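You operate a simulated robot arm through the tools that you are given. There is no shell and no other tool. Be economical: measure what you need, move in short steps, check, and stop when the job is done.

The job below is to be done with a simulated robot arm. You get a single attempt, and the scene is never put back.

## Task
Take the orange marker and leave it on top of the white ledger. Then fetch the yellow cartridge and stand it on top of the orange ledger.
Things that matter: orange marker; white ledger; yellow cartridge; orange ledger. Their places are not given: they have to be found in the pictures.

The check looks at the end state, three seconds after you hand in, the way a careful person would. Anything else that was tipped, shoved, dropped, spilled or broken makes it a failure.

## Robot
A 7-joint arm with a two-finger parallel gripper, fixed in place. Base frame: the origin is at the foot of the arm, x ahead of it, y to its left, z up; the work surface is at about z = 0. Lengths are in mm, angles in rad, forces in N, time in s.
With the tool pointing down near the work surface it reaches from about 220 to 580 mm from the base axis. Its first joint turns from -1.152 to 1.152 rad. Payload 2.5 kg.
Tool frame: the origin (TCP) lies between the finger pads and is the grasp point; the fingertips stand 23 mm ahead of it; z points along the fingers, y is the line along which they close. The gripper opens to 94 mm. The fingers are 38 mm wide and 10 mm thick; the gripper's body (54 by 96 mm) begins 39 mm behind the TCP.
Orientation is that of the tool frame in the base frame, as a unit quaternion [x, y, z, w]. With the fingers straight down and closing along the base's y, the tool's x points along the base's -x, its y along +y and its z along -z.

## Interface
- The arm moves only by the tool nudge_tool. Its arguments are lists of equal length, an entry for each row: "delta_pos": the shift along the tool's x, y, z in units of 30 mm (1.0 is 30 mm), a list of three; "delta_rot": the turn, a rotation vector about the tool's x, y, z in units of 6 degrees (1.0 is 6 degrees), a list of three; "claw": the finger opening in mm, from 0 to 94. In form: {"delta_pos": [[dx, dy, dz], ...], "delta_rot": [[wx, wy, wz], ...], "claw": [claw, ...]}. A call has 1 to 8 rows; each row shifts and turns the commanded pose from where the row before left it, along the tool's axes as they then stand. A call with a number of a shift or a turn outside -1 to 1 is refused whole. A row lasts 0.2 s, in which the tool goes at most 50 mm and 0.15 rad; a call with a longer step from one row to the next is refused whole, and so is a gripper value outside its range. Where a pose cannot be reached the arm comes as near as it can. A force on the tool above 40 N (or 10 N above the force at the start of the call, whichever is more), or a blocked arm, ends the call early, and 0.2 s more pass. The fingers move at their own pace (about 108 mm/s each) and stop on an object; they squeeze with about 34 N. The grip force told is the motor's: it shows also when the fingers shut on nothing. Time passes only in rows, and 0.2 s behind the last, so rows that do not move let the fingers close. It gives the time, the measured TCP pose, the force on the tool (base axes), the opening and the grip force at its end, in the units of the frame above (readings bear some noise), and new pictures: "views" is both (left out), scene, wrist or none.
- Cameras (640 x 400 px; columns grow to the right, rows downward): "scene" is fixed at [135.2, -428.7, 532]; the picture's right is [0.64, -0.77, 0.00], its down [-0.52, -0.43, -0.74] and it looks along [0.57, 0.47, -0.67] (base axes); focal length 218 px, centre (320, 200). "wrist" rides on the gripper at [-39, 0, -44] in the tool frame; the picture's right is [0.00, -1.00, 0.00], its down [0.97, 0.00, -0.24] and it looks along [0.24, 0.00, 0.97] (tool axes); focal length 218 px, centre (320, 200).
- pixel_to_xyz(camera, pixels): there is no depth. For up to 12 entries [column, row, z] of the newest picture of that camera ("zoom" is the newest enlarged one), the place [x, y] in the base frame at which the ray of that pixel passes the height z, good to about 2 mm. It takes no simulated time.
- close_up(camera, box): a new picture of the part [left, top, right, bottom] of that camera's present view, enlarged. It takes no simulated time.
- hand_in(): hands the job in; it is judged then, once.

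Keep the steps short. Do not move on a guess: measure, check each grasp and each placing, and mend mistakes. In all there are 80 turns and 120 pictures (those below and enlarged ones count). Leave the gripper open and the arm clear of the work at the hand-in unless told otherwise, and finish with a single line.

The tools are called after "Call:" as a command line: name --argument value ..., lists and objects as JSON in quotes. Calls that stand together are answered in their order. nudge_tool: Moves the arm, as the interface text tells. Its arguments: {"type":"object","properties":{"delta_pos":{"type":"array","items":{"type":"array","items":{"type":"number"}}},"delta_rot":{"type":"array","items":{"type":"array","items":{"type":"number"}}},"claw":{"type":"array","items":{"type":"number"}},"views":{"type":"string","enum":["both","scene","wrist","none"]}},"required":["delta_pos","delta_rot","claw"]} The other tools are called the same way: pixel_to_xyz (camera, pixels) gives the place at which the rays of pixels pass given heights; close_up (camera, box) takes an enlarged picture of a part of a camera's view; hand_in () hands the job in.

At the start:

```text
time_s: 0.0
tool_pos: [351.4, -189.6, 388.2]
tcp_rot: [-0.001, 1.0, 0.0, 0.0]
wrist_force: [0.0, 0.3, 0.3]
opening: 93.9
grip_force: 0.1
```

scene: 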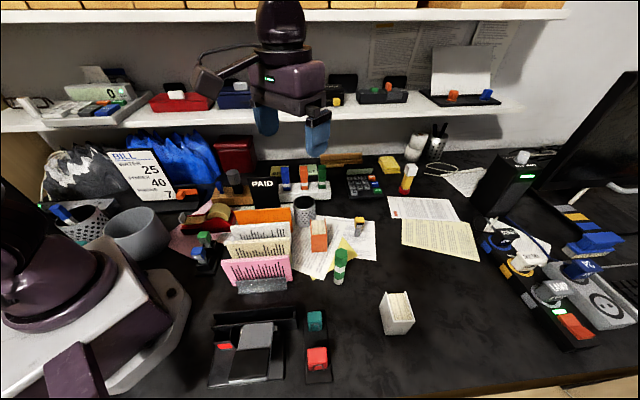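
wrist: 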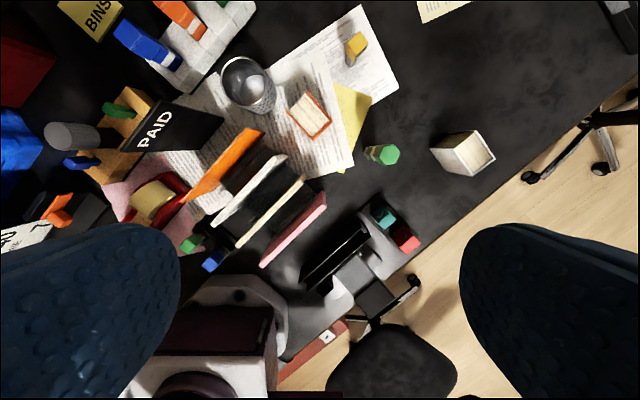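

I see a cluttered desk; I need to tell the marker, cartridge and ledgers apart. I'm enlarging the middle of the scene picture and the wrist picture.

Call:
close_up --camera "scene" --box '[160, 150, 420, 312]'

Call:
close_up --camera "wrist" --box '[0, 0, 260, 280]'

Call:
close_up --camera "scene" --box '[470, 140, 640, 350]'

Call:
close_up --camera "wrist" --box '[220, 0, 500, 175]'

```text
2.46 times, centred on (290, 231) of scene
```

zoom: 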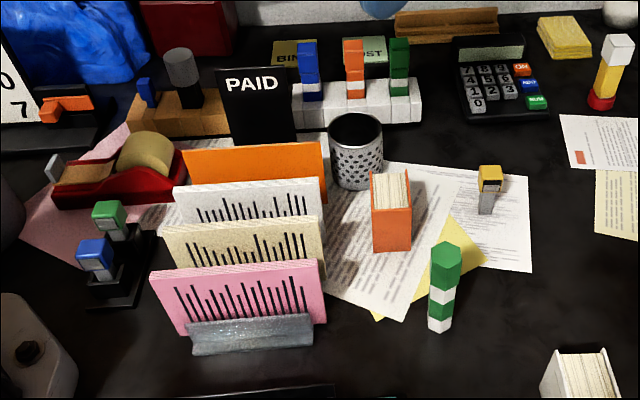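

```text
1.43 times, centred on (130, 140) of wrist
```

zoom: 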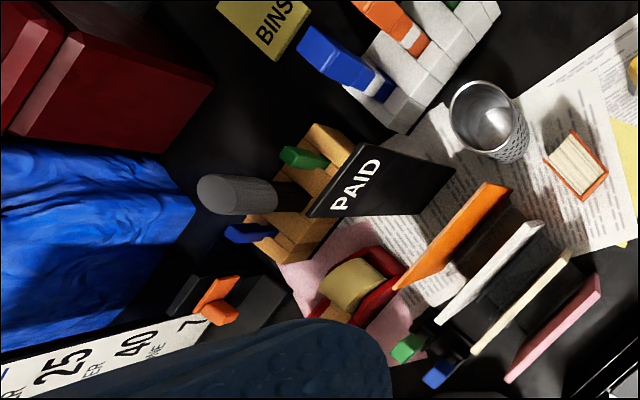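

```text
1.90 times, centred on (555, 245) of scene
```

zoom: 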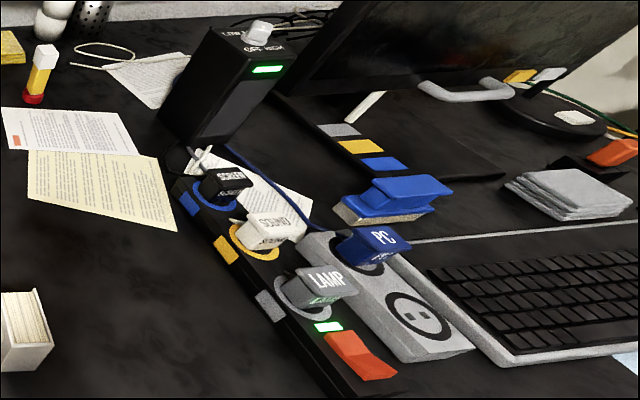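

```text
2.29 times, centred on (360, 88) of wrist
```

zoom: 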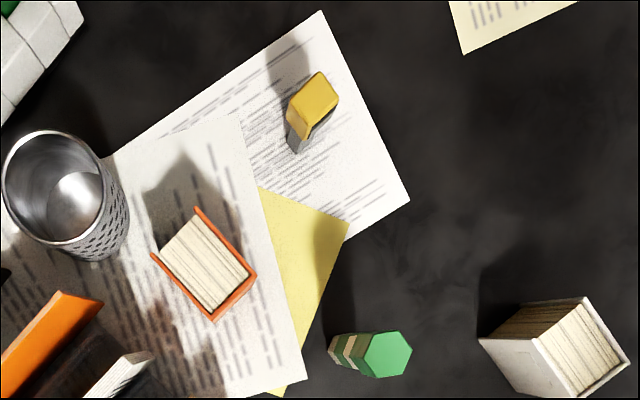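

The orange book stands near (319,235), the white one near (397,313). Next I check the shelf and the rack for rival "orange marker" and "yellow cartridge" candidates.

Call:
close_up --camera "scene" --box '[320, 60, 520, 200]'

Call:
close_up --camera "scene" --box '[220, 145, 340, 220]'

Call:
close_up --camera "scene" --box '[290, 200, 430, 340]'

Call:
close_up --camera "scene" --box '[30, 160, 230, 285]'

```text
2.86 times, centred on (420, 130) of scene
```

zoom: 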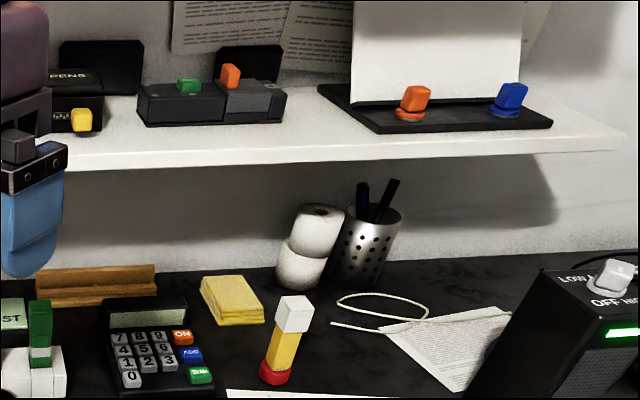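

```text
5.33 times, centred on (280, 182) of scene
```

zoom: 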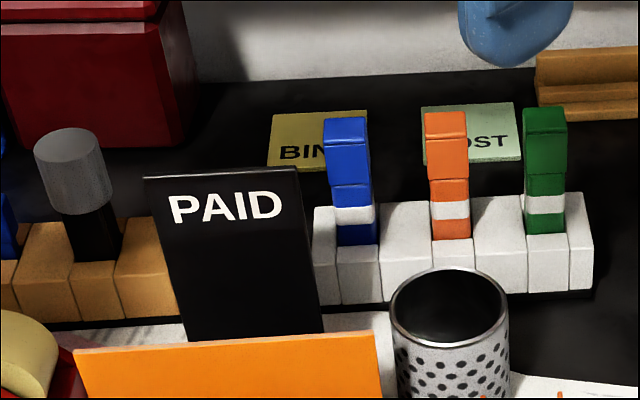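

```text
2.86 times, centred on (360, 270) of scene
```

zoom: 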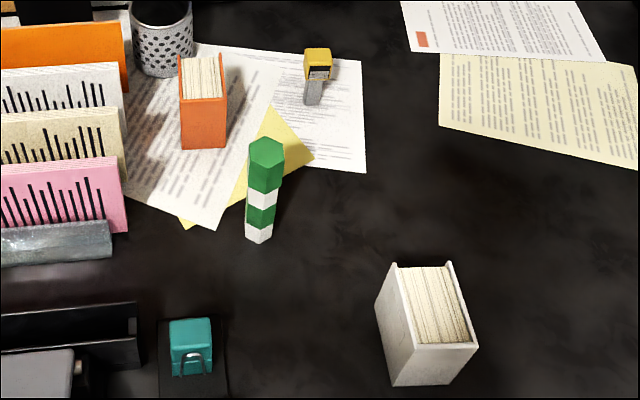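

```text
3.20 times, centred on (130, 222) of scene
```

zoom: 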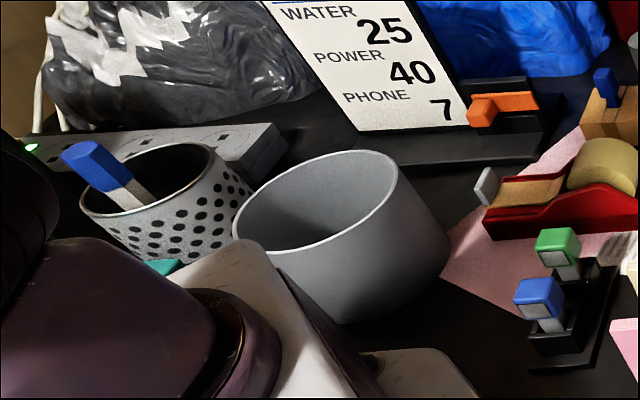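

Candidates: the orange marker in the white rack at (303,178), the yellow-headed item at (359,226), and perhaps the red/yellow/white item at (408,180). I measure the places of the things on the desk.

Call:
pixel_to_xyz --camera "scene" --pixels '[[311, 251, 0], [327, 250, 0], [311, 223, 60], [326, 221, 60], [385, 335, 0], [407, 333, 0], [357, 236, 0], [303, 189, 30], [338, 284, 0], [404, 194, 0], [382, 304, 60], [403, 321, 60]]'

Call:
pixel_to_xyz --camera "wrist" --pixels '[[287, 111, 60], [313, 138, 60], [331, 120, 60], [305, 90, 60], [431, 149, 60], [470, 174, 60], [494, 157, 60], [474, 130, 60], [349, 64, 0], [356, 44, 40], [366, 145, 0], [180, 20, 80]]'

```text
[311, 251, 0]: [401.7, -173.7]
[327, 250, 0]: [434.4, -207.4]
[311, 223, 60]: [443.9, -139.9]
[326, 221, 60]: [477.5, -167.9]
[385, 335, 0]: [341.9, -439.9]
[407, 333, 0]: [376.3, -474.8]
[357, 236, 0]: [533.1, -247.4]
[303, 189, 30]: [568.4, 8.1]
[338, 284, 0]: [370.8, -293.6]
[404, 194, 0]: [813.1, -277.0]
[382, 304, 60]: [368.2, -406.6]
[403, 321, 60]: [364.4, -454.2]
```

```text
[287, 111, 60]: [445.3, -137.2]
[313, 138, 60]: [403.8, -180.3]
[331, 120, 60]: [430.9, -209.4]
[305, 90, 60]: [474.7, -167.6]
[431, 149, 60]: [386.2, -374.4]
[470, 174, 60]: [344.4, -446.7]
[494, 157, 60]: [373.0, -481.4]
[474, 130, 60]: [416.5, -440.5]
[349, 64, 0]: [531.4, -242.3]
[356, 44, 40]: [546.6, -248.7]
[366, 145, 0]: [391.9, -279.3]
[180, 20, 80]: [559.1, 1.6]
```

The red/yellow item is beyond reach (x≈813), so the yellow-headed one at about (532,-245) is the cartridge. The marker stands near (560,5). I move high over the rack to look.

Call:
nudge_tool --delta_pos '[[-0.83, 0.94, 0.3], [-0.83, 0.94, 0.3], [-0.83, 0.94, 0.3], [-0.83, 0.94, 0.3], [-0.83, 0.94, 0.3], [-0.83, 0.94, 0.3], [0, 0, 0]]' --delta_rot '[[0, 0, 0], [0, 0, 0], [0, 0, 0], [0, 0, 0], [0, 0, 0], [0, 0, 0], [0, 0, 0]]' --claw '[94, 94, 94, 94, 94, 94, 94]' --views "wrist"

```text
time_s: 1.6
tool_pos: [502.2, -21.0, 335.3]
tcp_rot: [0.001, 1.0, 0.0, 0.0]
wrist_force: [-0.2, -0.6, 0.9]
opening: 93.9
grip_force: 0.0
```

wrist: 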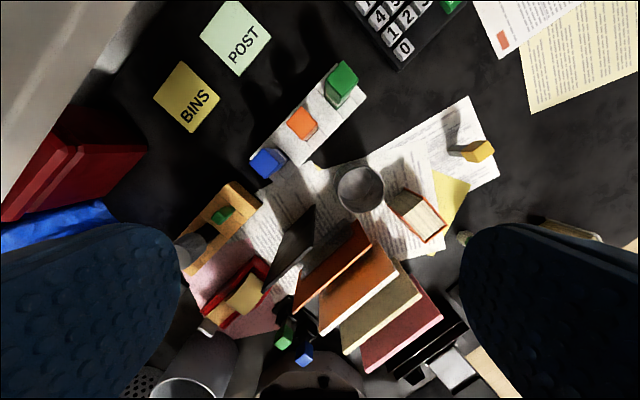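

Call:
close_up --camera "wrist" --box '[230, 50, 390, 150]'

Call:
pixel_to_xyz --camera "wrist" --pixels '[[302, 124, 80], [268, 162, 80], [342, 80, 80], [302, 124, 110], [250, 157, 30], [366, 97, 30], [277, 175, 0]]'

Call:
pixel_to_xyz --camera "scene" --pixels '[[303.5, 168, 80], [303.5, 168, 110], [303.5, 168, 95], [311, 235, 60], [311, 235, 50], [327, 234, 50], [361, 218, 40], [361, 218, 50], [295, 202, 0], [332, 199, 0]]'

```text
4.00 times, centred on (310, 100) of wrist
```

zoom: 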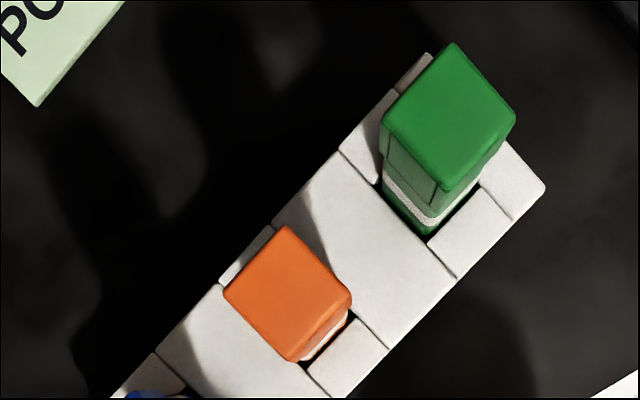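

```text
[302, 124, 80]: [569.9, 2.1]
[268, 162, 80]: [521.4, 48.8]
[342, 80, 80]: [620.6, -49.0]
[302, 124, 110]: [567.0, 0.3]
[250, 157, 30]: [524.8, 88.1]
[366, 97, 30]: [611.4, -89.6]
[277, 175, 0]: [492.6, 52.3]
```

```text
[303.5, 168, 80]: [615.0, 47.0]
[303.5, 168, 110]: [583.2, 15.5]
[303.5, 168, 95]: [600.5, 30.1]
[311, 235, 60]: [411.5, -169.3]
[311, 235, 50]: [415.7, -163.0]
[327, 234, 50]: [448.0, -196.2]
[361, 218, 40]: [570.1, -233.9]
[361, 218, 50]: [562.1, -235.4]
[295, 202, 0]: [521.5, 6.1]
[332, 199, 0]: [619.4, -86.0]
```

Both views agree when the marker's top is at z≈125, about (566,0). The rack runs at 45°. I check green's height against it and see whether I can grip across the row.

Call:
pixel_to_xyz --camera "scene" --pixels '[[322.2, 165.5, 110], [322.2, 165.5, 125], [322.2, 165.5, 140], [303.6, 166.6, 125], [303.6, 166.6, 115]]'

Call:
pixel_to_xyz --camera "wrist" --pixels '[[342, 80, 110], [342, 80, 125], [342, 80, 140], [302, 122.5, 125], [302, 122.5, 115], [266, 161, 125], [301, 107, 120], [318, 123.5, 120], [302.5, 140, 120], [286, 122.5, 120]]'

```text
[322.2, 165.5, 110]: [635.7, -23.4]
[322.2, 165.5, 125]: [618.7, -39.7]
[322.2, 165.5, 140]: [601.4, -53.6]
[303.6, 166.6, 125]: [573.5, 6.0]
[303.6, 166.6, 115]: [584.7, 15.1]
```

```text
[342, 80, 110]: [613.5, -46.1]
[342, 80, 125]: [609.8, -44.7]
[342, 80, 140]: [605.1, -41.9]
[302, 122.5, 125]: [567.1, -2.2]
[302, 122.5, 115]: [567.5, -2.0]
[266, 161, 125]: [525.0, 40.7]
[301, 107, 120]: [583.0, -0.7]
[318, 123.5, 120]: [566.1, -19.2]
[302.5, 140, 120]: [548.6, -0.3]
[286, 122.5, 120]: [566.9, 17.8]
```

Green's top is similar (~130). I'll grip across the row, with the fingers in front and behind. Now I turn the tool 45° and come over (566,0) at z≈220.

Call:
nudge_tool --delta_pos '[[-0.71, 0.23, 0.5], [-0.71, 0.23, 0.5], [-0.71, 0.23, 0.5], [0, 0, 0.6], [0, 0, 0.6], [0, 0, 0.6], [0, 0, 0.5], [0, 0, 0]]' --delta_rot '[[0, 0, 1], [0, 0, 1], [0, 0, 1], [0, 0, 1], [0, 0, 1], [0, 0, 1], [0, 0, 1], [0, 0, 0.5]]' --claw '[94, 94, 94, 94, 94, 94, 94, 94]'

```text
time_s: 3.4
tool_pos: [566.0, -5.4, 218.9]
tcp_rot: [0.384, 0.923, -0.001, 0.001]
wrist_force: [-0.8, 0.3, 0.2]
opening: 93.9
grip_force: 0.2
```

scene: 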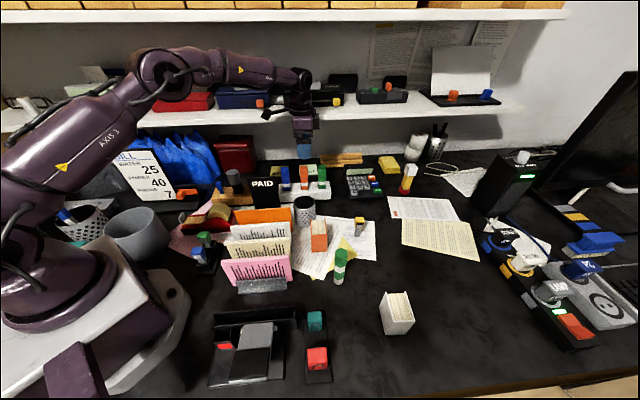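
wrist: 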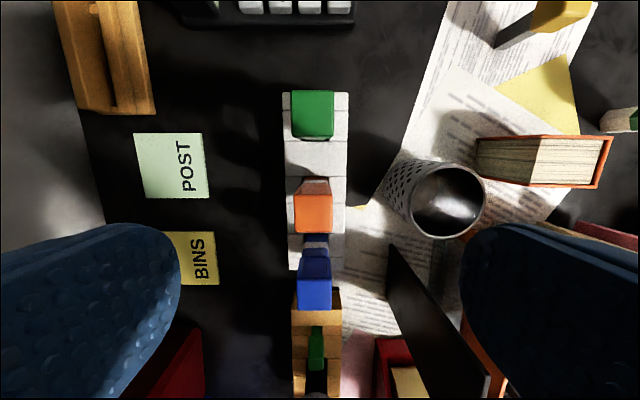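

Well aligned with the row. I measure the marker's top, the PAID card's near edge and the cup against the fingers' path.

Call:
pixel_to_xyz --camera "wrist" --pixels '[[314, 212, 130], [295, 232, 130], [332, 232, 130], [332, 195, 130], [390, 245, 110], [390, 245, 60], [413, 190, 80], [440, 240, 80], [314, 285, 130], [313, 115, 130]]'

Call:
close_up --camera "wrist" --box '[260, 80, 500, 320]'

```text
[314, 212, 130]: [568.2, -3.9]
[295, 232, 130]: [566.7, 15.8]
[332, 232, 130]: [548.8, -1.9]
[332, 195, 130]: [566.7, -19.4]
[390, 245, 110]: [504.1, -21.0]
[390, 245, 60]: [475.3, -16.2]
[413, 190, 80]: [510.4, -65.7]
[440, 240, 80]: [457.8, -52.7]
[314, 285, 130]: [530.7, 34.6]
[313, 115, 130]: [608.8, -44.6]
```

```text
1.67 times, centred on (380, 200) of wrist
```

zoom: 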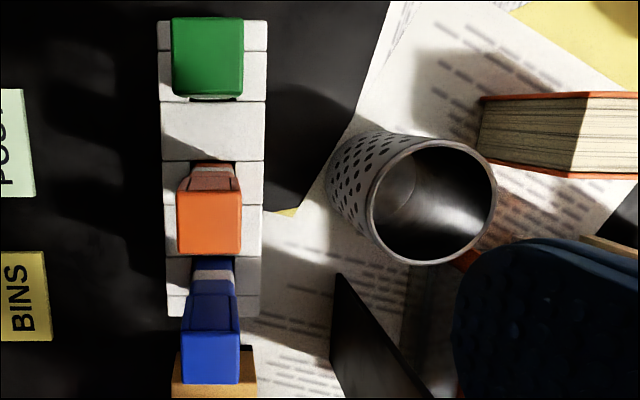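

The marker's centre is about (567,-2), so only a 3 mm shift is needed. I check how tall the PAID card is, since it stands nearest to the gripper's body.

Call:
pixel_to_xyz --camera "scene" --pixels '[[275.8, 177, 80], [275.8, 177, 100], [275.8, 177, 120], [275.8, 177, 140]]'

Call:
pixel_to_xyz --camera "wrist" --pixels '[[389, 244, 80], [389, 244, 100], [389, 244, 120], [389, 244, 140]]'

```text
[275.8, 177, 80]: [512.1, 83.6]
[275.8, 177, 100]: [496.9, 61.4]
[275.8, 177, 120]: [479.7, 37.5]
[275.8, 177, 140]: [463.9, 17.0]
```

```text
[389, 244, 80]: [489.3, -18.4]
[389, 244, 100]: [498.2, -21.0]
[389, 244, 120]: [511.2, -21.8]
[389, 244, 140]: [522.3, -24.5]
```

The card is about 90 mm away along the row, so it's clear. I shift the 3 mm, narrow to 60 mm and come down to about z=150 for a check.

Call:
nudge_tool --delta_pos '[[0.06, 0.1, 0.6], [0, 0, 0.6], [0, 0, 0.6], [0, 0, 0.5], [0, 0, 0]]' --delta_rot '[[0, 0, 0], [0, 0, 0], [0, 0, 0], [0, 0, 0], [0, 0, 0]]' --claw '[60, 60, 60, 60, 60]' --views "both"

```text
time_s: 4.6
tool_pos: [567.4, -2.4, 147.9]
tcp_rot: [0.382, 0.924, 0.0, 0.0]
wrist_force: [-1.0, -0.4, 0.0]
opening: 60.1
grip_force: 0.0
```

scene: 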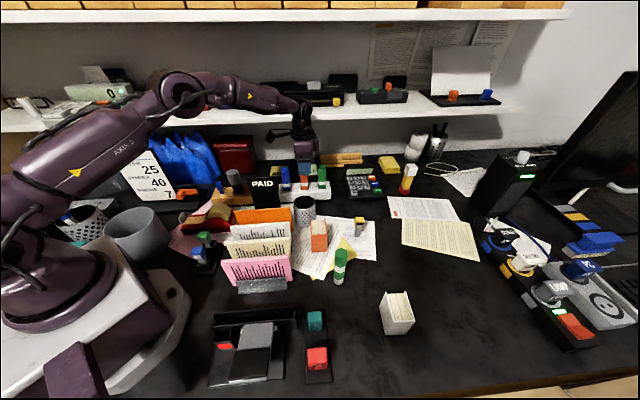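
wrist: 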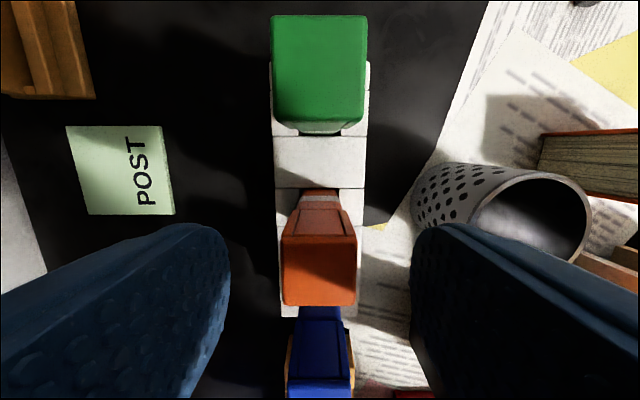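

The marker at (318,262) is centred between the fingers. I go down 34 mm to z≈114 and close.

Call:
nudge_tool --delta_pos '[[0, 0, 0.4], [0, 0, 0.4], [0, 0, 0.33], [0, 0, 0], [0, 0, 0], [0, 0, 0]]' --delta_rot '[[0, 0, 0], [0, 0, 0], [0, 0, 0], [0, 0, 0], [0, 0, 0], [0, 0, 0]]' --claw '[60, 60, 60, 20, 15, 15]' --views "wrist"

```text
time_s: 6.0
tool_pos: [568.4, -2.8, 116.7]
tcp_rot: [0.383, 0.924, 0.001, 0.0]
wrist_force: [-0.2, 0.8, 0.2]
opening: 24.6
grip_force: 34.5
```

wrist: 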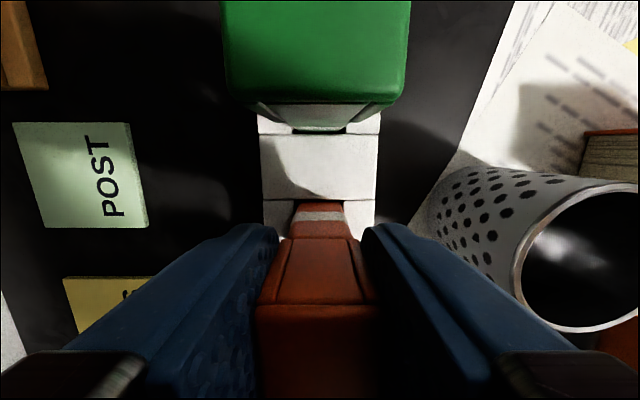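

Gripped: opening 24.6 mm, 34.5 N. I lift straight up about 60 mm in small steps and watch that the rack stays put.

Call:
nudge_tool --delta_pos '[[0, 0, -0.2], [0, 0, -0.3], [0, 0, -0.5], [0, 0, -0.5], [0, 0, -0.5]]' --delta_rot '[[0, 0, 0], [0, 0, 0], [0, 0, 0], [0, 0, 0], [0, 0, 0]]' --claw '[15, 15, 15, 15, 15]' --views "scene"

Call:
close_up --camera "scene" --box '[230, 90, 390, 230]'

```text
time_s: 7.2
tool_pos: [567.4, -2.1, 177.9]
tcp_rot: [0.381, 0.925, 0.0, 0.0]
wrist_force: [0.3, 0.6, -0.1]
opening: 24.7
grip_force: 34.1
```

scene: 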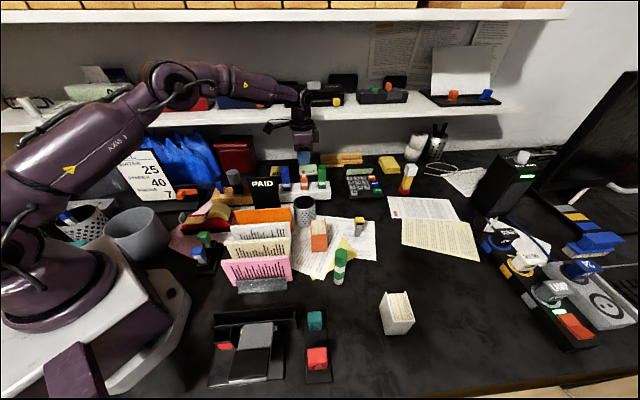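

```text
2.86 times, centred on (310, 160) of scene
```

zoom: 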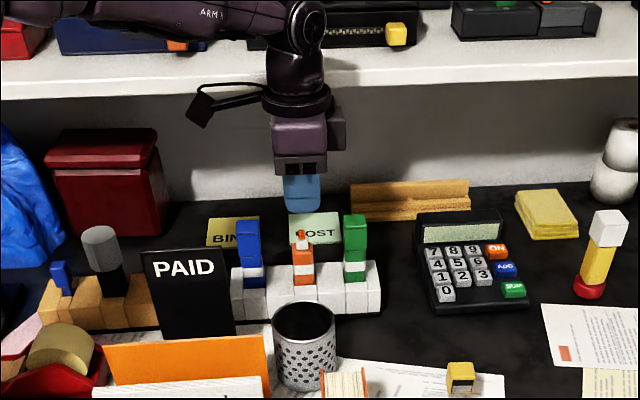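

The cap came off: the body (with its tip) is still in the rack at (302,180), and I hold only the cap. I'll mend this by lowering the cap back to where it was, then gripping the body below the cap.

Call:
nudge_tool --delta_pos '[[0, 0, -0.3], [0, 0, 0]]' --delta_rot '[[0, 0, 0], [0, 0, 0]]' --claw '[15, 15]' --views "wrist"

Call:
close_up --camera "wrist" --box '[220, 100, 420, 300]'

Call:
close_up --camera "scene" --box '[270, 145, 340, 205]'

```text
time_s: 7.8
tool_pos: [566.0, -2.7, 185.7]
tcp_rot: [0.383, 0.924, 0.0, 0.001]
wrist_force: [-0.6, 0.1, -0.6]
opening: 24.6
grip_force: 34.0
```

wrist: 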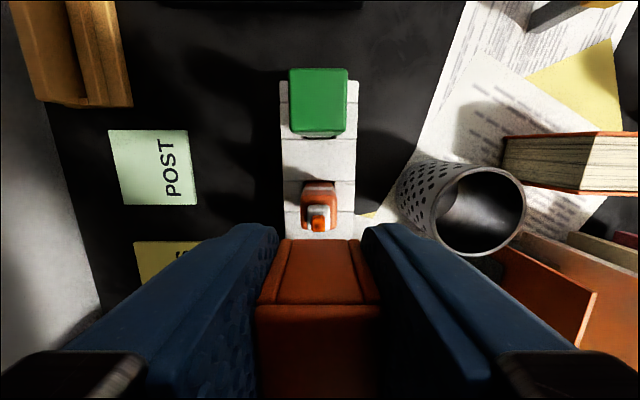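

```text
2.00 times, centred on (320, 200) of wrist
```

zoom: 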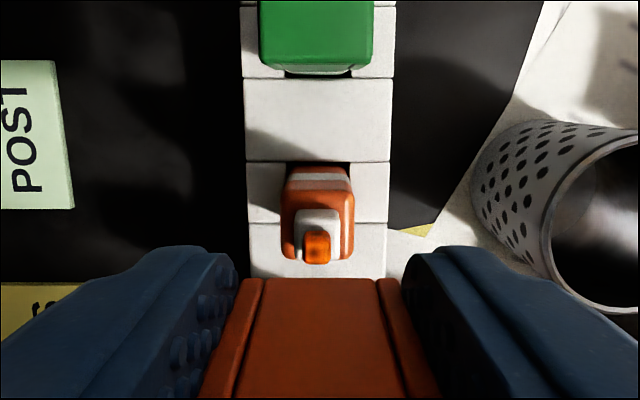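

```text
6.67 times, centred on (305, 175) of scene
```

zoom: 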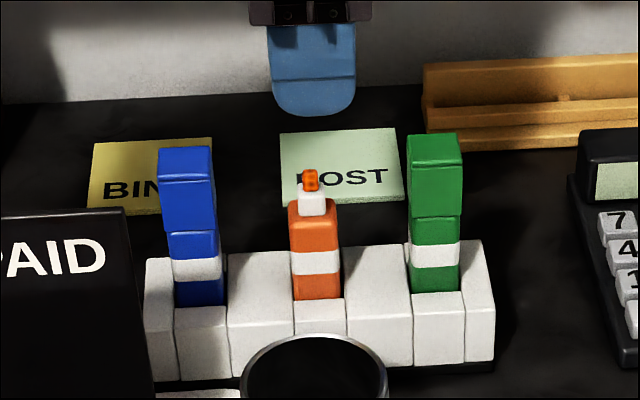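

The cap and body part with a pull, so I'll move them one after the other: park the cap on bare desk near (450,-320), put the body on the white ledger, then put the cap back on. First up, and towards the parking spot.

Call:
nudge_tool --delta_pos '[[0, 0, -0.8], [0, 0, -0.8], [-0.43, -0.927, 0], [-0.43, -0.927, 0], [-0.43, -0.927, 0], [-0.43, -0.927, 0], [-0.43, -0.927, 0], [-0.43, -0.927, 0]]' --delta_rot '[[0, 0, 0], [0, 0, 0], [0, 0, 0], [0, 0, 0], [0, 0, 0], [0, 0, 0], [0, 0, 0], [0, 0, 0]]' --claw '[15, 15, 15, 15, 15, 15, 15, 15]' --views "none"

Call:
nudge_tool --delta_pos '[[-0.43, -0.927, 0], [-0.43, -0.927, 0], [-0.43, -0.927, 0], [-0.43, -0.927, 0], [-0.43, -0.927, 0], [0, 0, 0.8], [0, 0, 0.8], [0, 0, 0]]' --delta_rot '[[0, 0, 0], [0, 0, 0], [0, 0, 0], [0, 0, 0], [0, 0, 0], [0, 0, 0], [0, 0, 0], [0, 0, 0]]' --claw '[15, 15, 15, 15, 15, 15, 15, 15]' --views "both"

```text
time_s: 9.6
tool_pos: [506.9, -178.7, 233.9]
tcp_rot: [0.381, 0.924, 0.0, 0.0]
wrist_force: [0.6, 0.3, 0.7]
opening: 24.5
grip_force: 34.6
```

```text
time_s: 11.4
tool_pos: [453.7, -320.1, 185.2]
tcp_rot: [0.381, 0.924, 0.0, 0.0]
wrist_force: [0.9, -0.3, 0.0]
opening: 24.8
grip_force: 33.8
```

scene: 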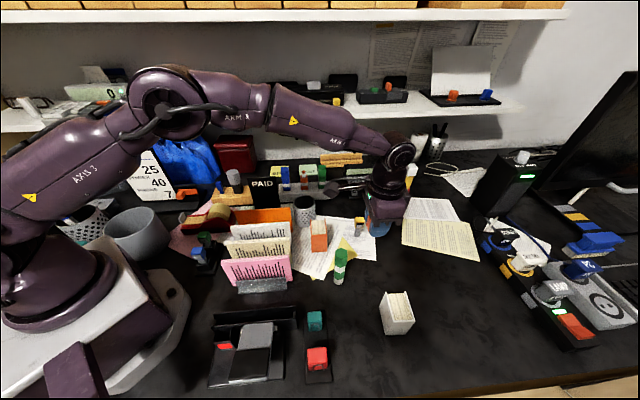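
wrist: 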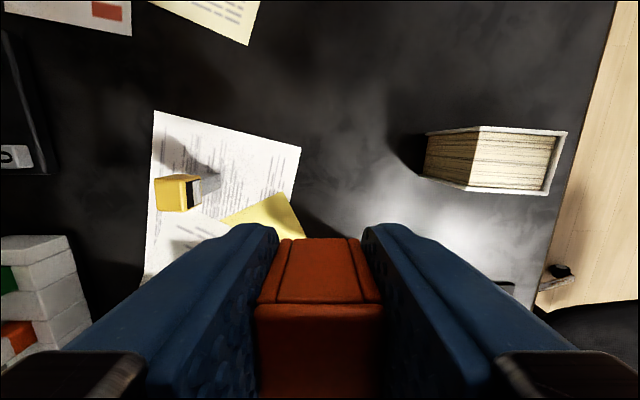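

Nothing stands below here. I lower to about z=60 and look.

Call:
nudge_tool --delta_pos '[[0, 0, 1], [0, 0, 1], [0, 0, 1], [0, 0, 1], [0, 0, 0]]' --delta_rot '[[0, 0, 0], [0, 0, 0], [0, 0, 0], [0, 0, 0], [0, 0, 0]]' --claw '[15, 15, 15, 15, 15]' --views "scene"

Call:
close_up --camera "scene" --box '[320, 200, 440, 320]'

```text
time_s: 12.6
tool_pos: [450.3, -318.7, 66.6]
tcp_rot: [0.382, 0.924, 0.0, 0.0]
wrist_force: [-0.1, 0.1, -0.1]
opening: 24.6
grip_force: 34.5
```

scene: 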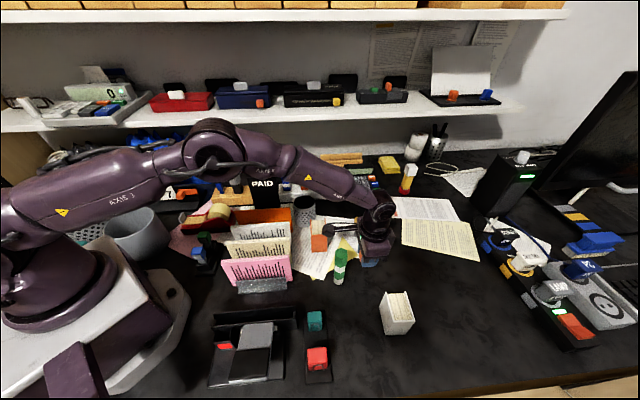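

```text
3.33 times, centred on (380, 260) of scene
```

zoom: 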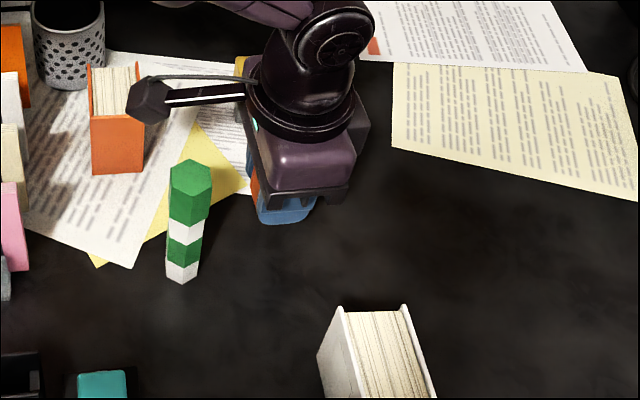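

There's room around the spot. I lower slowly until the cap meets the desk.

Call:
nudge_tool --delta_pos '[[0, 0, 0.8], [0, 0, 0.15], [0, 0, 0.08], [0, 0, 0.08]]' --delta_rot '[[0, 0, 0], [0, 0, 0], [0, 0, 0], [0, 0, 0]]' --claw '[15, 15, 15, 15]' --views "scene"

Call:
close_up --camera "scene" --box '[320, 200, 440, 320]'

```text
time_s: 13.6
tool_pos: [450.8, -321.3, 32.4]
tcp_rot: [0.383, 0.924, 0.0, -0.001]
wrist_force: [-0.7, -0.3, -0.4]
opening: 24.5
grip_force: 33.4
```

scene: 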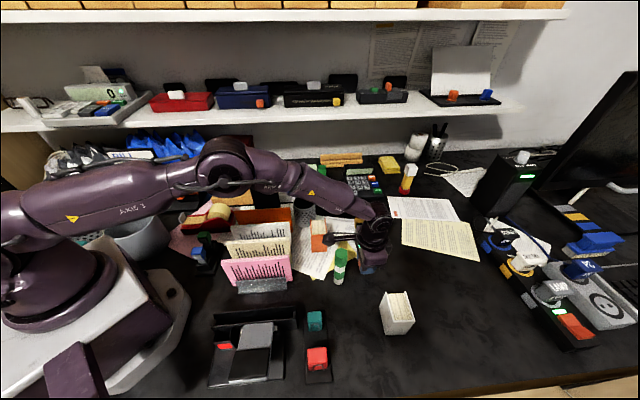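

```text
3.33 times, centred on (380, 260) of scene
```

zoom: 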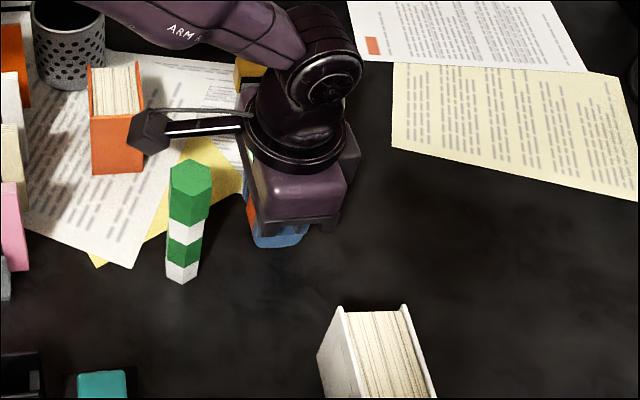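

No contact yet at z=32. I go on in 2 mm steps.

Call:
nudge_tool --delta_pos '[[0, 0, 0.07], [0, 0, 0.07], [0, 0, 0]]' --delta_rot '[[0, 0, 0], [0, 0, 0], [0, 0, 0]]' --claw '[15, 15, 15]' --views "none"

```text
time_s: 14.4
tool_pos: [450.6, -319.0, 28.9]
tcp_rot: [0.383, 0.924, 0.0, -0.001]
wrist_force: [-0.4, 0.5, -0.1]
opening: 24.7
grip_force: 33.9
```

Call:
nudge_tool --delta_pos '[[0, 0, 0.06], [0, 0, 0.05], [0, 0, 0]]' --delta_rot '[[0, 0, 0], [0, 0, 0], [0, 0, 0]]' --claw '[15, 15, 15]' --views "none"

```text
time_s: 15.2
tool_pos: [451.4, -320.0, 23.3]
tcp_rot: [0.382, 0.924, 0.0, 0.0]
wrist_force: [0.2, -0.3, -0.5]
opening: 24.4
grip_force: 34.1
```

Fingertips are now about 2 mm above the desk with no force yet, so the cap's lower edge may be above the tips. I take a wrist look.

Call:
nudge_tool --delta_pos '[[0, 0, 0.03]]' --delta_rot '[[0, 0, 0]]' --claw '[15]' --views "both"

Call:
close_up --camera "wrist" --box '[220, 200, 420, 320]'

Call:
close_up --camera "scene" --box '[350, 230, 410, 290]'

```text
time_s: 15.6
tool_pos: [451.7, -318.9, 23.0]
tcp_rot: [0.383, 0.924, 0.0, 0.001]
wrist_force: [0.4, 1.0, -0.3]
opening: 24.8
grip_force: 33.4
```

scene: 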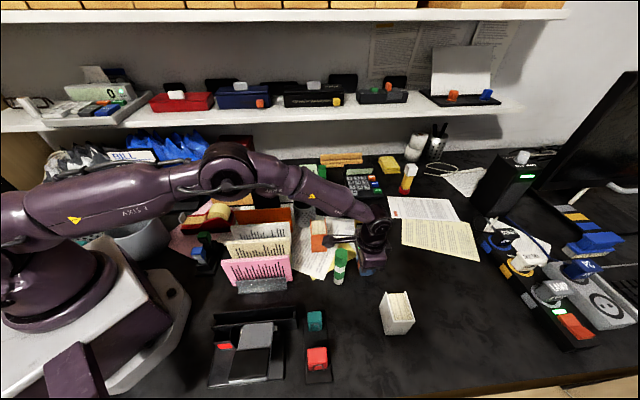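
wrist: 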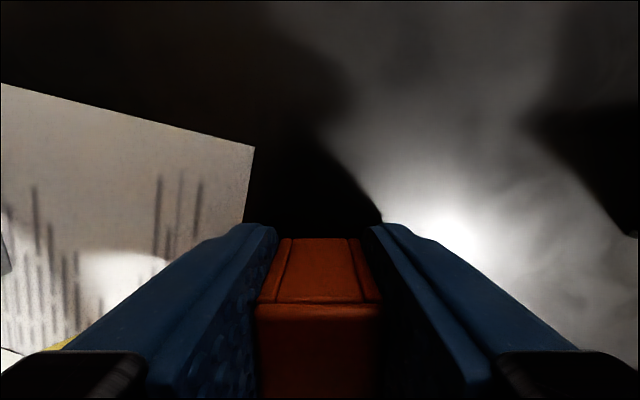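

```text
3.20 times, centred on (320, 260) of wrist
```

zoom: 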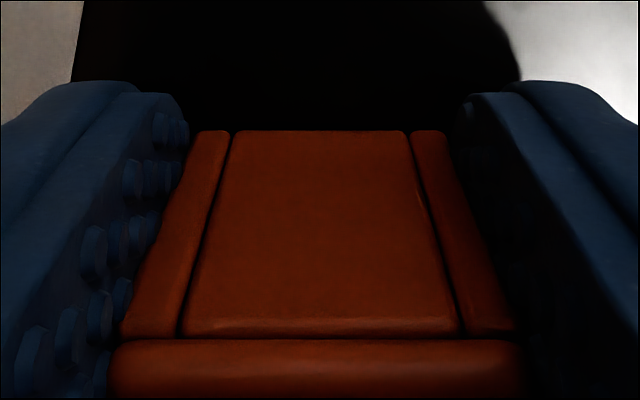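

```text
6.67 times, centred on (380, 260) of scene
```

zoom: 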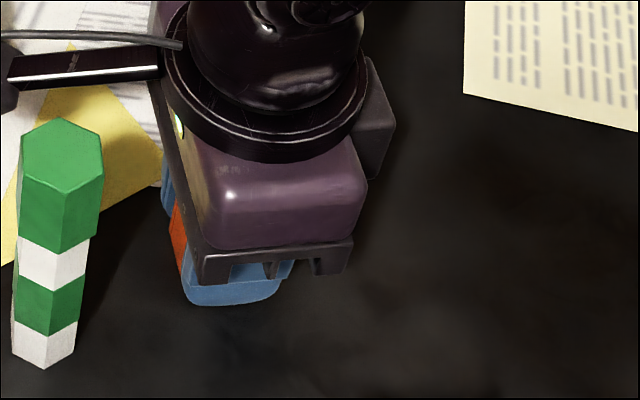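

From its edges in the wrist picture (rows 238 and 304) the cap is about 28 mm tall and its bottom sits about 7 mm above the tips. I open only to 28 mm so that it slides down upright between the pads, then look.

Call:
nudge_tool --delta_pos '[[0, 0, 0], [0, 0, 0], [0, 0, 0]]' --delta_rot '[[0, 0, 0], [0, 0, 0], [0, 0, 0]]' --claw '[27, 28, 30]' --views "wrist"

```text
time_s: 16.4
tool_pos: [450.9, -319.5, 23.6]
tcp_rot: [0.382, 0.924, 0.0, 0.0]
wrist_force: [0.5, -0.2, -0.9]
opening: 30.0
grip_force: 0.2
```

wrist: 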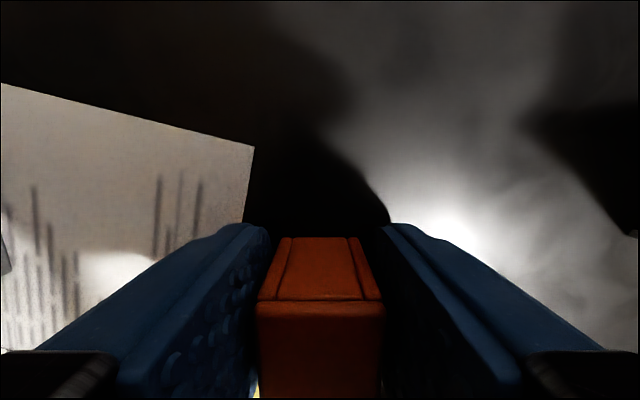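

The cap hardly moved, so it was already standing on the desk. I open wide and rise straight up.

Call:
nudge_tool --delta_pos '[[0, 0, 0], [0, 0, -0.3], [0, 0, -1], [0, 0, -1], [0, 0, -1], [0, 0, -1], [0, 0, -1]]' --delta_rot '[[0, 0, 0], [0, 0, 0], [0, 0, 0], [0, 0, 0], [0, 0, 0], [0, 0, 0], [0, 0, 0]]' --claw '[60, 60, 60, 60, 60, 60, 60]' --views "both"

Call:
close_up --camera "scene" --box '[320, 200, 440, 320]'

Call:
close_up --camera "wrist" --box '[110, 80, 350, 260]'

```text
time_s: 18.0
tool_pos: [450.4, -319.6, 181.6]
tcp_rot: [0.382, 0.924, 0.0, 0.0]
wrist_force: [-0.1, 0.1, 0.3]
opening: 59.9
grip_force: 0.1
```

scene: 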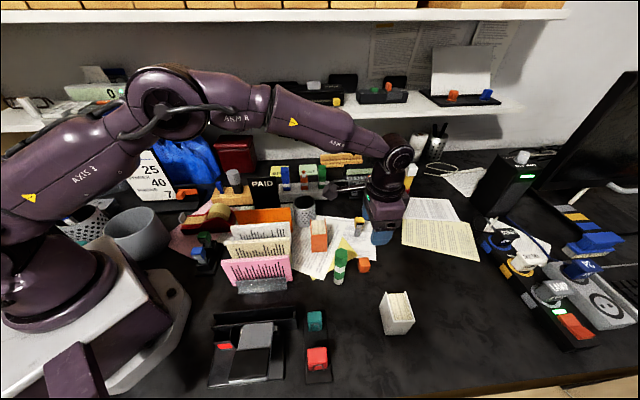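
wrist: 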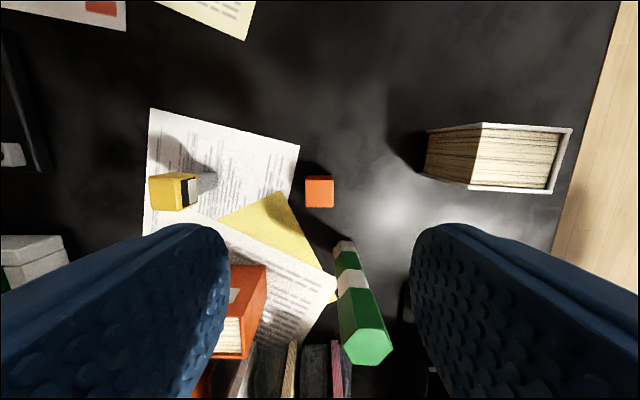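

```text
3.33 times, centred on (380, 260) of scene
```

zoom: 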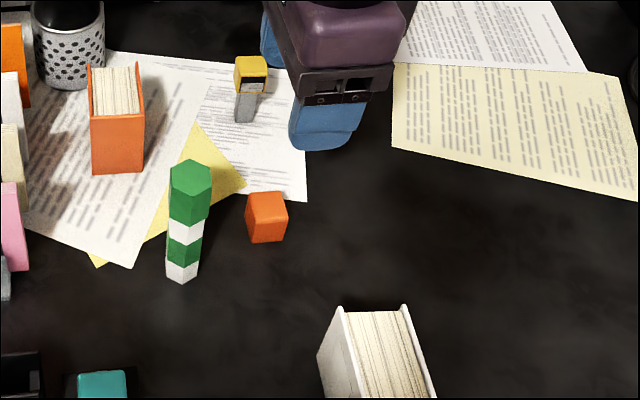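

```text
2.22 times, centred on (230, 170) of wrist
```

zoom: 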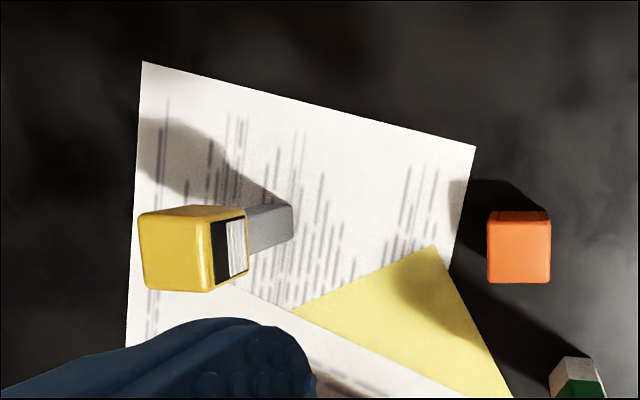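

The cap stands upright at (319,190) in the wrist view. Now the white ledger: I measure its top corners from both cameras to get its height.

Call:
pixel_to_xyz --camera "scene" --pixels '[[386.9, 292, 75], [392.5, 322.4, 75], [414.9, 321.4, 75], [405, 292, 75], [392.5, 322.4, 60], [392.5, 322.4, 90], [385.5, 334.7, 0], [365, 261, 28]]'

Call:
pixel_to_xyz --camera "wrist" --pixels '[[483, 123, 75], [572, 128, 75], [548, 193, 75], [470, 190, 75], [470, 190, 60], [470, 190, 90], [319, 190, 28], [424, 175, 0]]'

Call:
close_up --camera "wrist" --box '[400, 90, 600, 215]'

```text
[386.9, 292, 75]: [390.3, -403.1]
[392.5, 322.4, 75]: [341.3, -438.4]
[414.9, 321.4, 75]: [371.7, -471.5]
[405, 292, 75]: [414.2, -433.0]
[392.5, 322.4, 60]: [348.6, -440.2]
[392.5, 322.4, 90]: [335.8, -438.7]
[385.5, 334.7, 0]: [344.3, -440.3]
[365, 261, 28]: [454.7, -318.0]
```

```text
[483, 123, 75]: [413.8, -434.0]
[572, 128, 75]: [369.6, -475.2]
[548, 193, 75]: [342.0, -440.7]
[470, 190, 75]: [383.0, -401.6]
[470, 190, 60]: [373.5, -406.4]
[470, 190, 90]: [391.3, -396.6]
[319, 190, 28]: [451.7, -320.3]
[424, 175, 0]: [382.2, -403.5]
```

```text
3.20 times, centred on (500, 152) of wrist
```

zoom: 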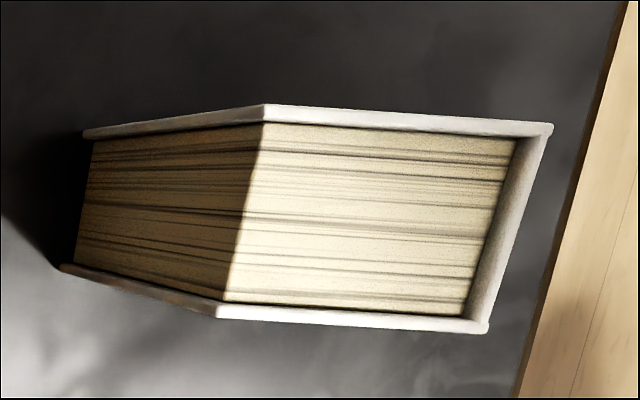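

The white ledger's top is at z≈75, corners about (414,-434), (370,-474), (342,-440), (384,-402), so the centre is about (378,-437). Now I go back for the marker's body in the rack, high up.

Call:
nudge_tool --delta_pos '[[0, 0, -0.8], [0, 0, -0.8], [0.448, 0.93, 0], [0.448, 0.93, 0], [0.448, 0.93, 0], [0.448, 0.93, 0], [0.448, 0.93, 0], [0.448, 0.93, 0]]' --delta_rot '[[0, 0, 0], [0, 0, 0], [0, 0, 0], [0, 0, 0], [0, 0, 0], [0, 0, 0], [0, 0, 0], [0, 0, 0]]' --claw '[60, 60, 60, 60, 60, 60, 60, 60]' --views "none"

Call:
nudge_tool --delta_pos '[[0.448, 0.93, 0], [0.448, 0.93, 0], [0.448, 0.93, 0], [0.448, 0.93, 0], [0.448, 0.93, 0], [0, 0, 0.8], [0, 0, 0.8], [0, 0, 0]]' --delta_rot '[[0, 0, 0], [0, 0, 0], [0, 0, 0], [0, 0, 0], [0, 0, 0], [0, 0, 0], [0, 0, 0], [0, 0, 0]]' --claw '[60, 60, 60, 60, 60, 60, 60, 60]' --views "wrist"

Call:
close_up --camera "wrist" --box '[240, 40, 420, 320]'

```text
time_s: 19.8
tool_pos: [512.5, -143.5, 232.5]
tcp_rot: [0.382, 0.924, 0.0, 0.0]
wrist_force: [0.0, 0.1, 0.7]
opening: 60.0
grip_force: 0.1
```

```text
time_s: 21.6
tool_pos: [562.6, -1.3, 180.3]
tcp_rot: [0.384, 0.923, -0.001, 0.0]
wrist_force: [0.9, 0.7, 0.6]
opening: 59.9
grip_force: 0.0
```

wrist: 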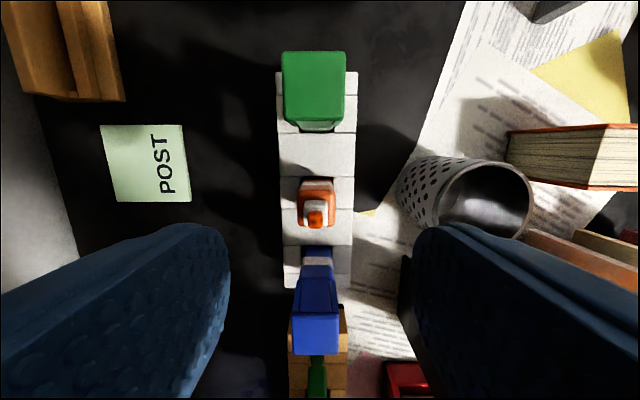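

```text
1.43 times, centred on (330, 180) of wrist
```

zoom: 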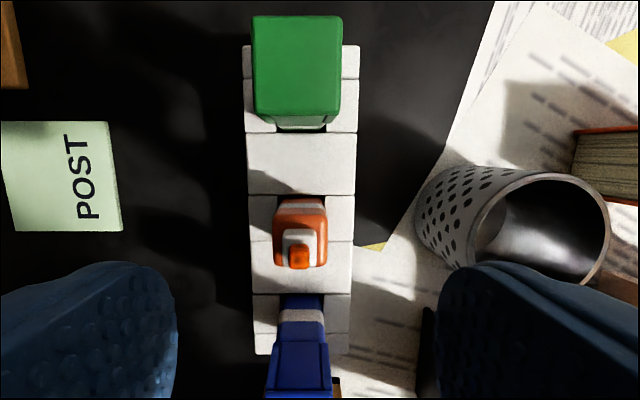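

The body is centred at column ~316, a bit left of the middle. I shift 2.4 mm along +y and come down to z≈94; its shoulder is at about z=98.

Call:
nudge_tool --delta_pos '[[0, 0.08, 0.6], [0, 0, 0.6], [0, 0, 0.6], [0, 0, 0]]' --delta_rot '[[0, 0, 0], [0, 0, 0], [0, 0, 0], [0, 0, 0]]' --claw '[60, 60, 60, 60]' --views "wrist"

```text
time_s: 22.6
tool_pos: [565.0, 1.8, 127.7]
tcp_rot: [0.384, 0.923, 0.0, 0.0]
wrist_force: [0.2, -0.2, 0.2]
opening: 60.1
grip_force: 0.1
```

wrist: 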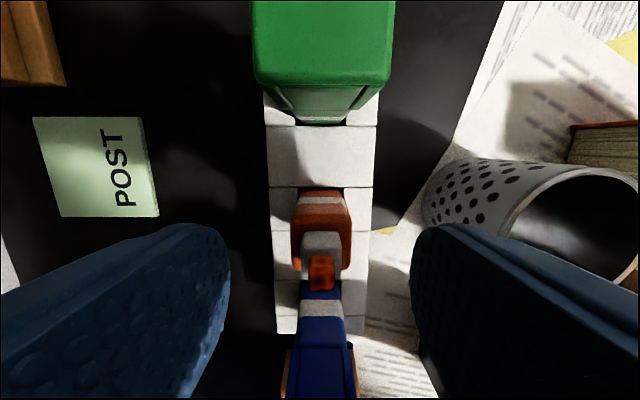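

The body (column 321) is well centred. I go down the remaining 34 mm and close gently on the body.

Call:
nudge_tool --delta_pos '[[0, 0, 0.4], [0, 0, 0.4], [0, 0, 0.3], [0, 0, 0], [0, 0, 0], [0, 0, 0]]' --delta_rot '[[0, 0, 0], [0, 0, 0], [0, 0, 0], [0, 0, 0], [0, 0, 0], [0, 0, 0]]' --claw '[60, 60, 60, 20, 12, 12]' --views "wrist"

```text
time_s: 24.0
tool_pos: [563.7, 2.0, 95.6]
tcp_rot: [0.383, 0.924, 0.0, 0.0]
wrist_force: [0.2, -0.5, -0.3]
opening: 24.0
grip_force: 34.2
```

wrist: 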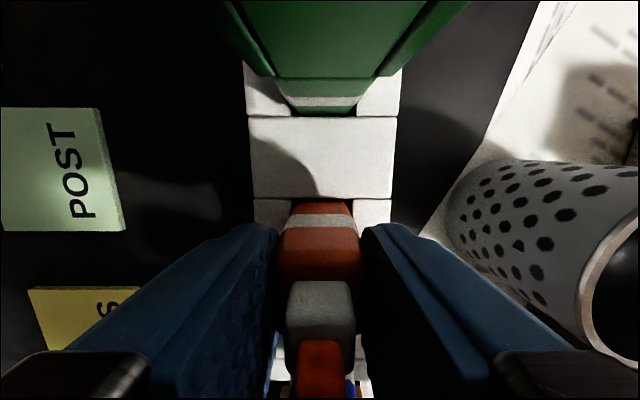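

Gripped at 24.0 mm, 34 N, on the body. I lift in small steps, then look.

Call:
nudge_tool --delta_pos '[[0, 0, -0.2], [0, 0, -0.3], [0, 0, -0.5], [0, 0, -0.8], [0, 0, -1], [0, 0, -1], [0, 0, -0.9]]' --delta_rot '[[0, 0, 0], [0, 0, 0], [0, 0, 0], [0, 0, 0], [0, 0, 0], [0, 0, 0], [0, 0, 0]]' --claw '[12, 12, 12, 12, 12, 12, 12]' --views "both"

Call:
close_up --camera "scene" --box '[230, 90, 390, 230]'

```text
time_s: 25.6
tool_pos: [562.5, 1.9, 237.6]
tcp_rot: [0.383, 0.924, 0.0, 0.0]
wrist_force: [0.9, 0.0, -0.3]
opening: 23.9
grip_force: 34.1
```

scene: 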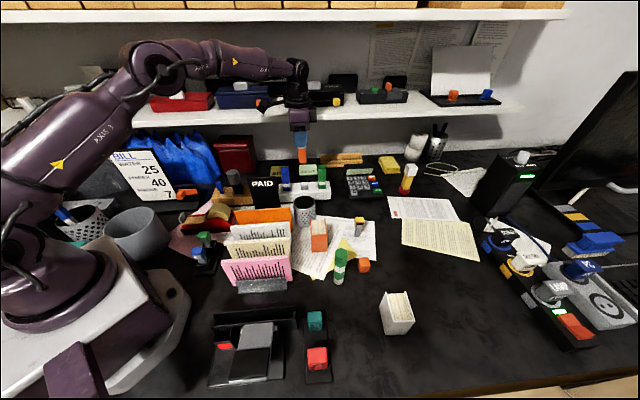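
wrist: 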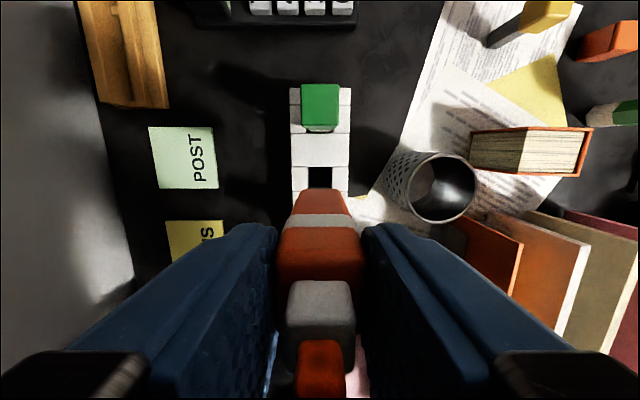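

```text
2.86 times, centred on (310, 160) of scene
```

zoom: 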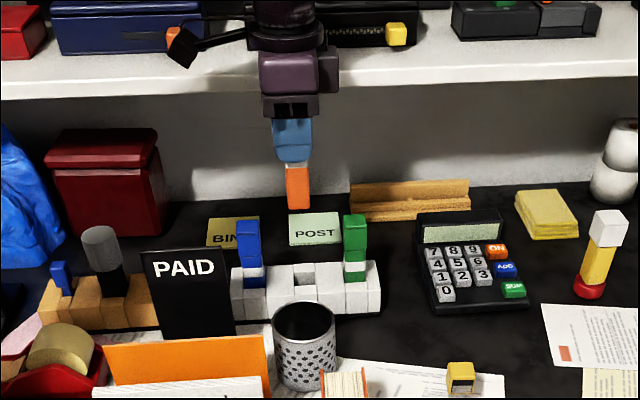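

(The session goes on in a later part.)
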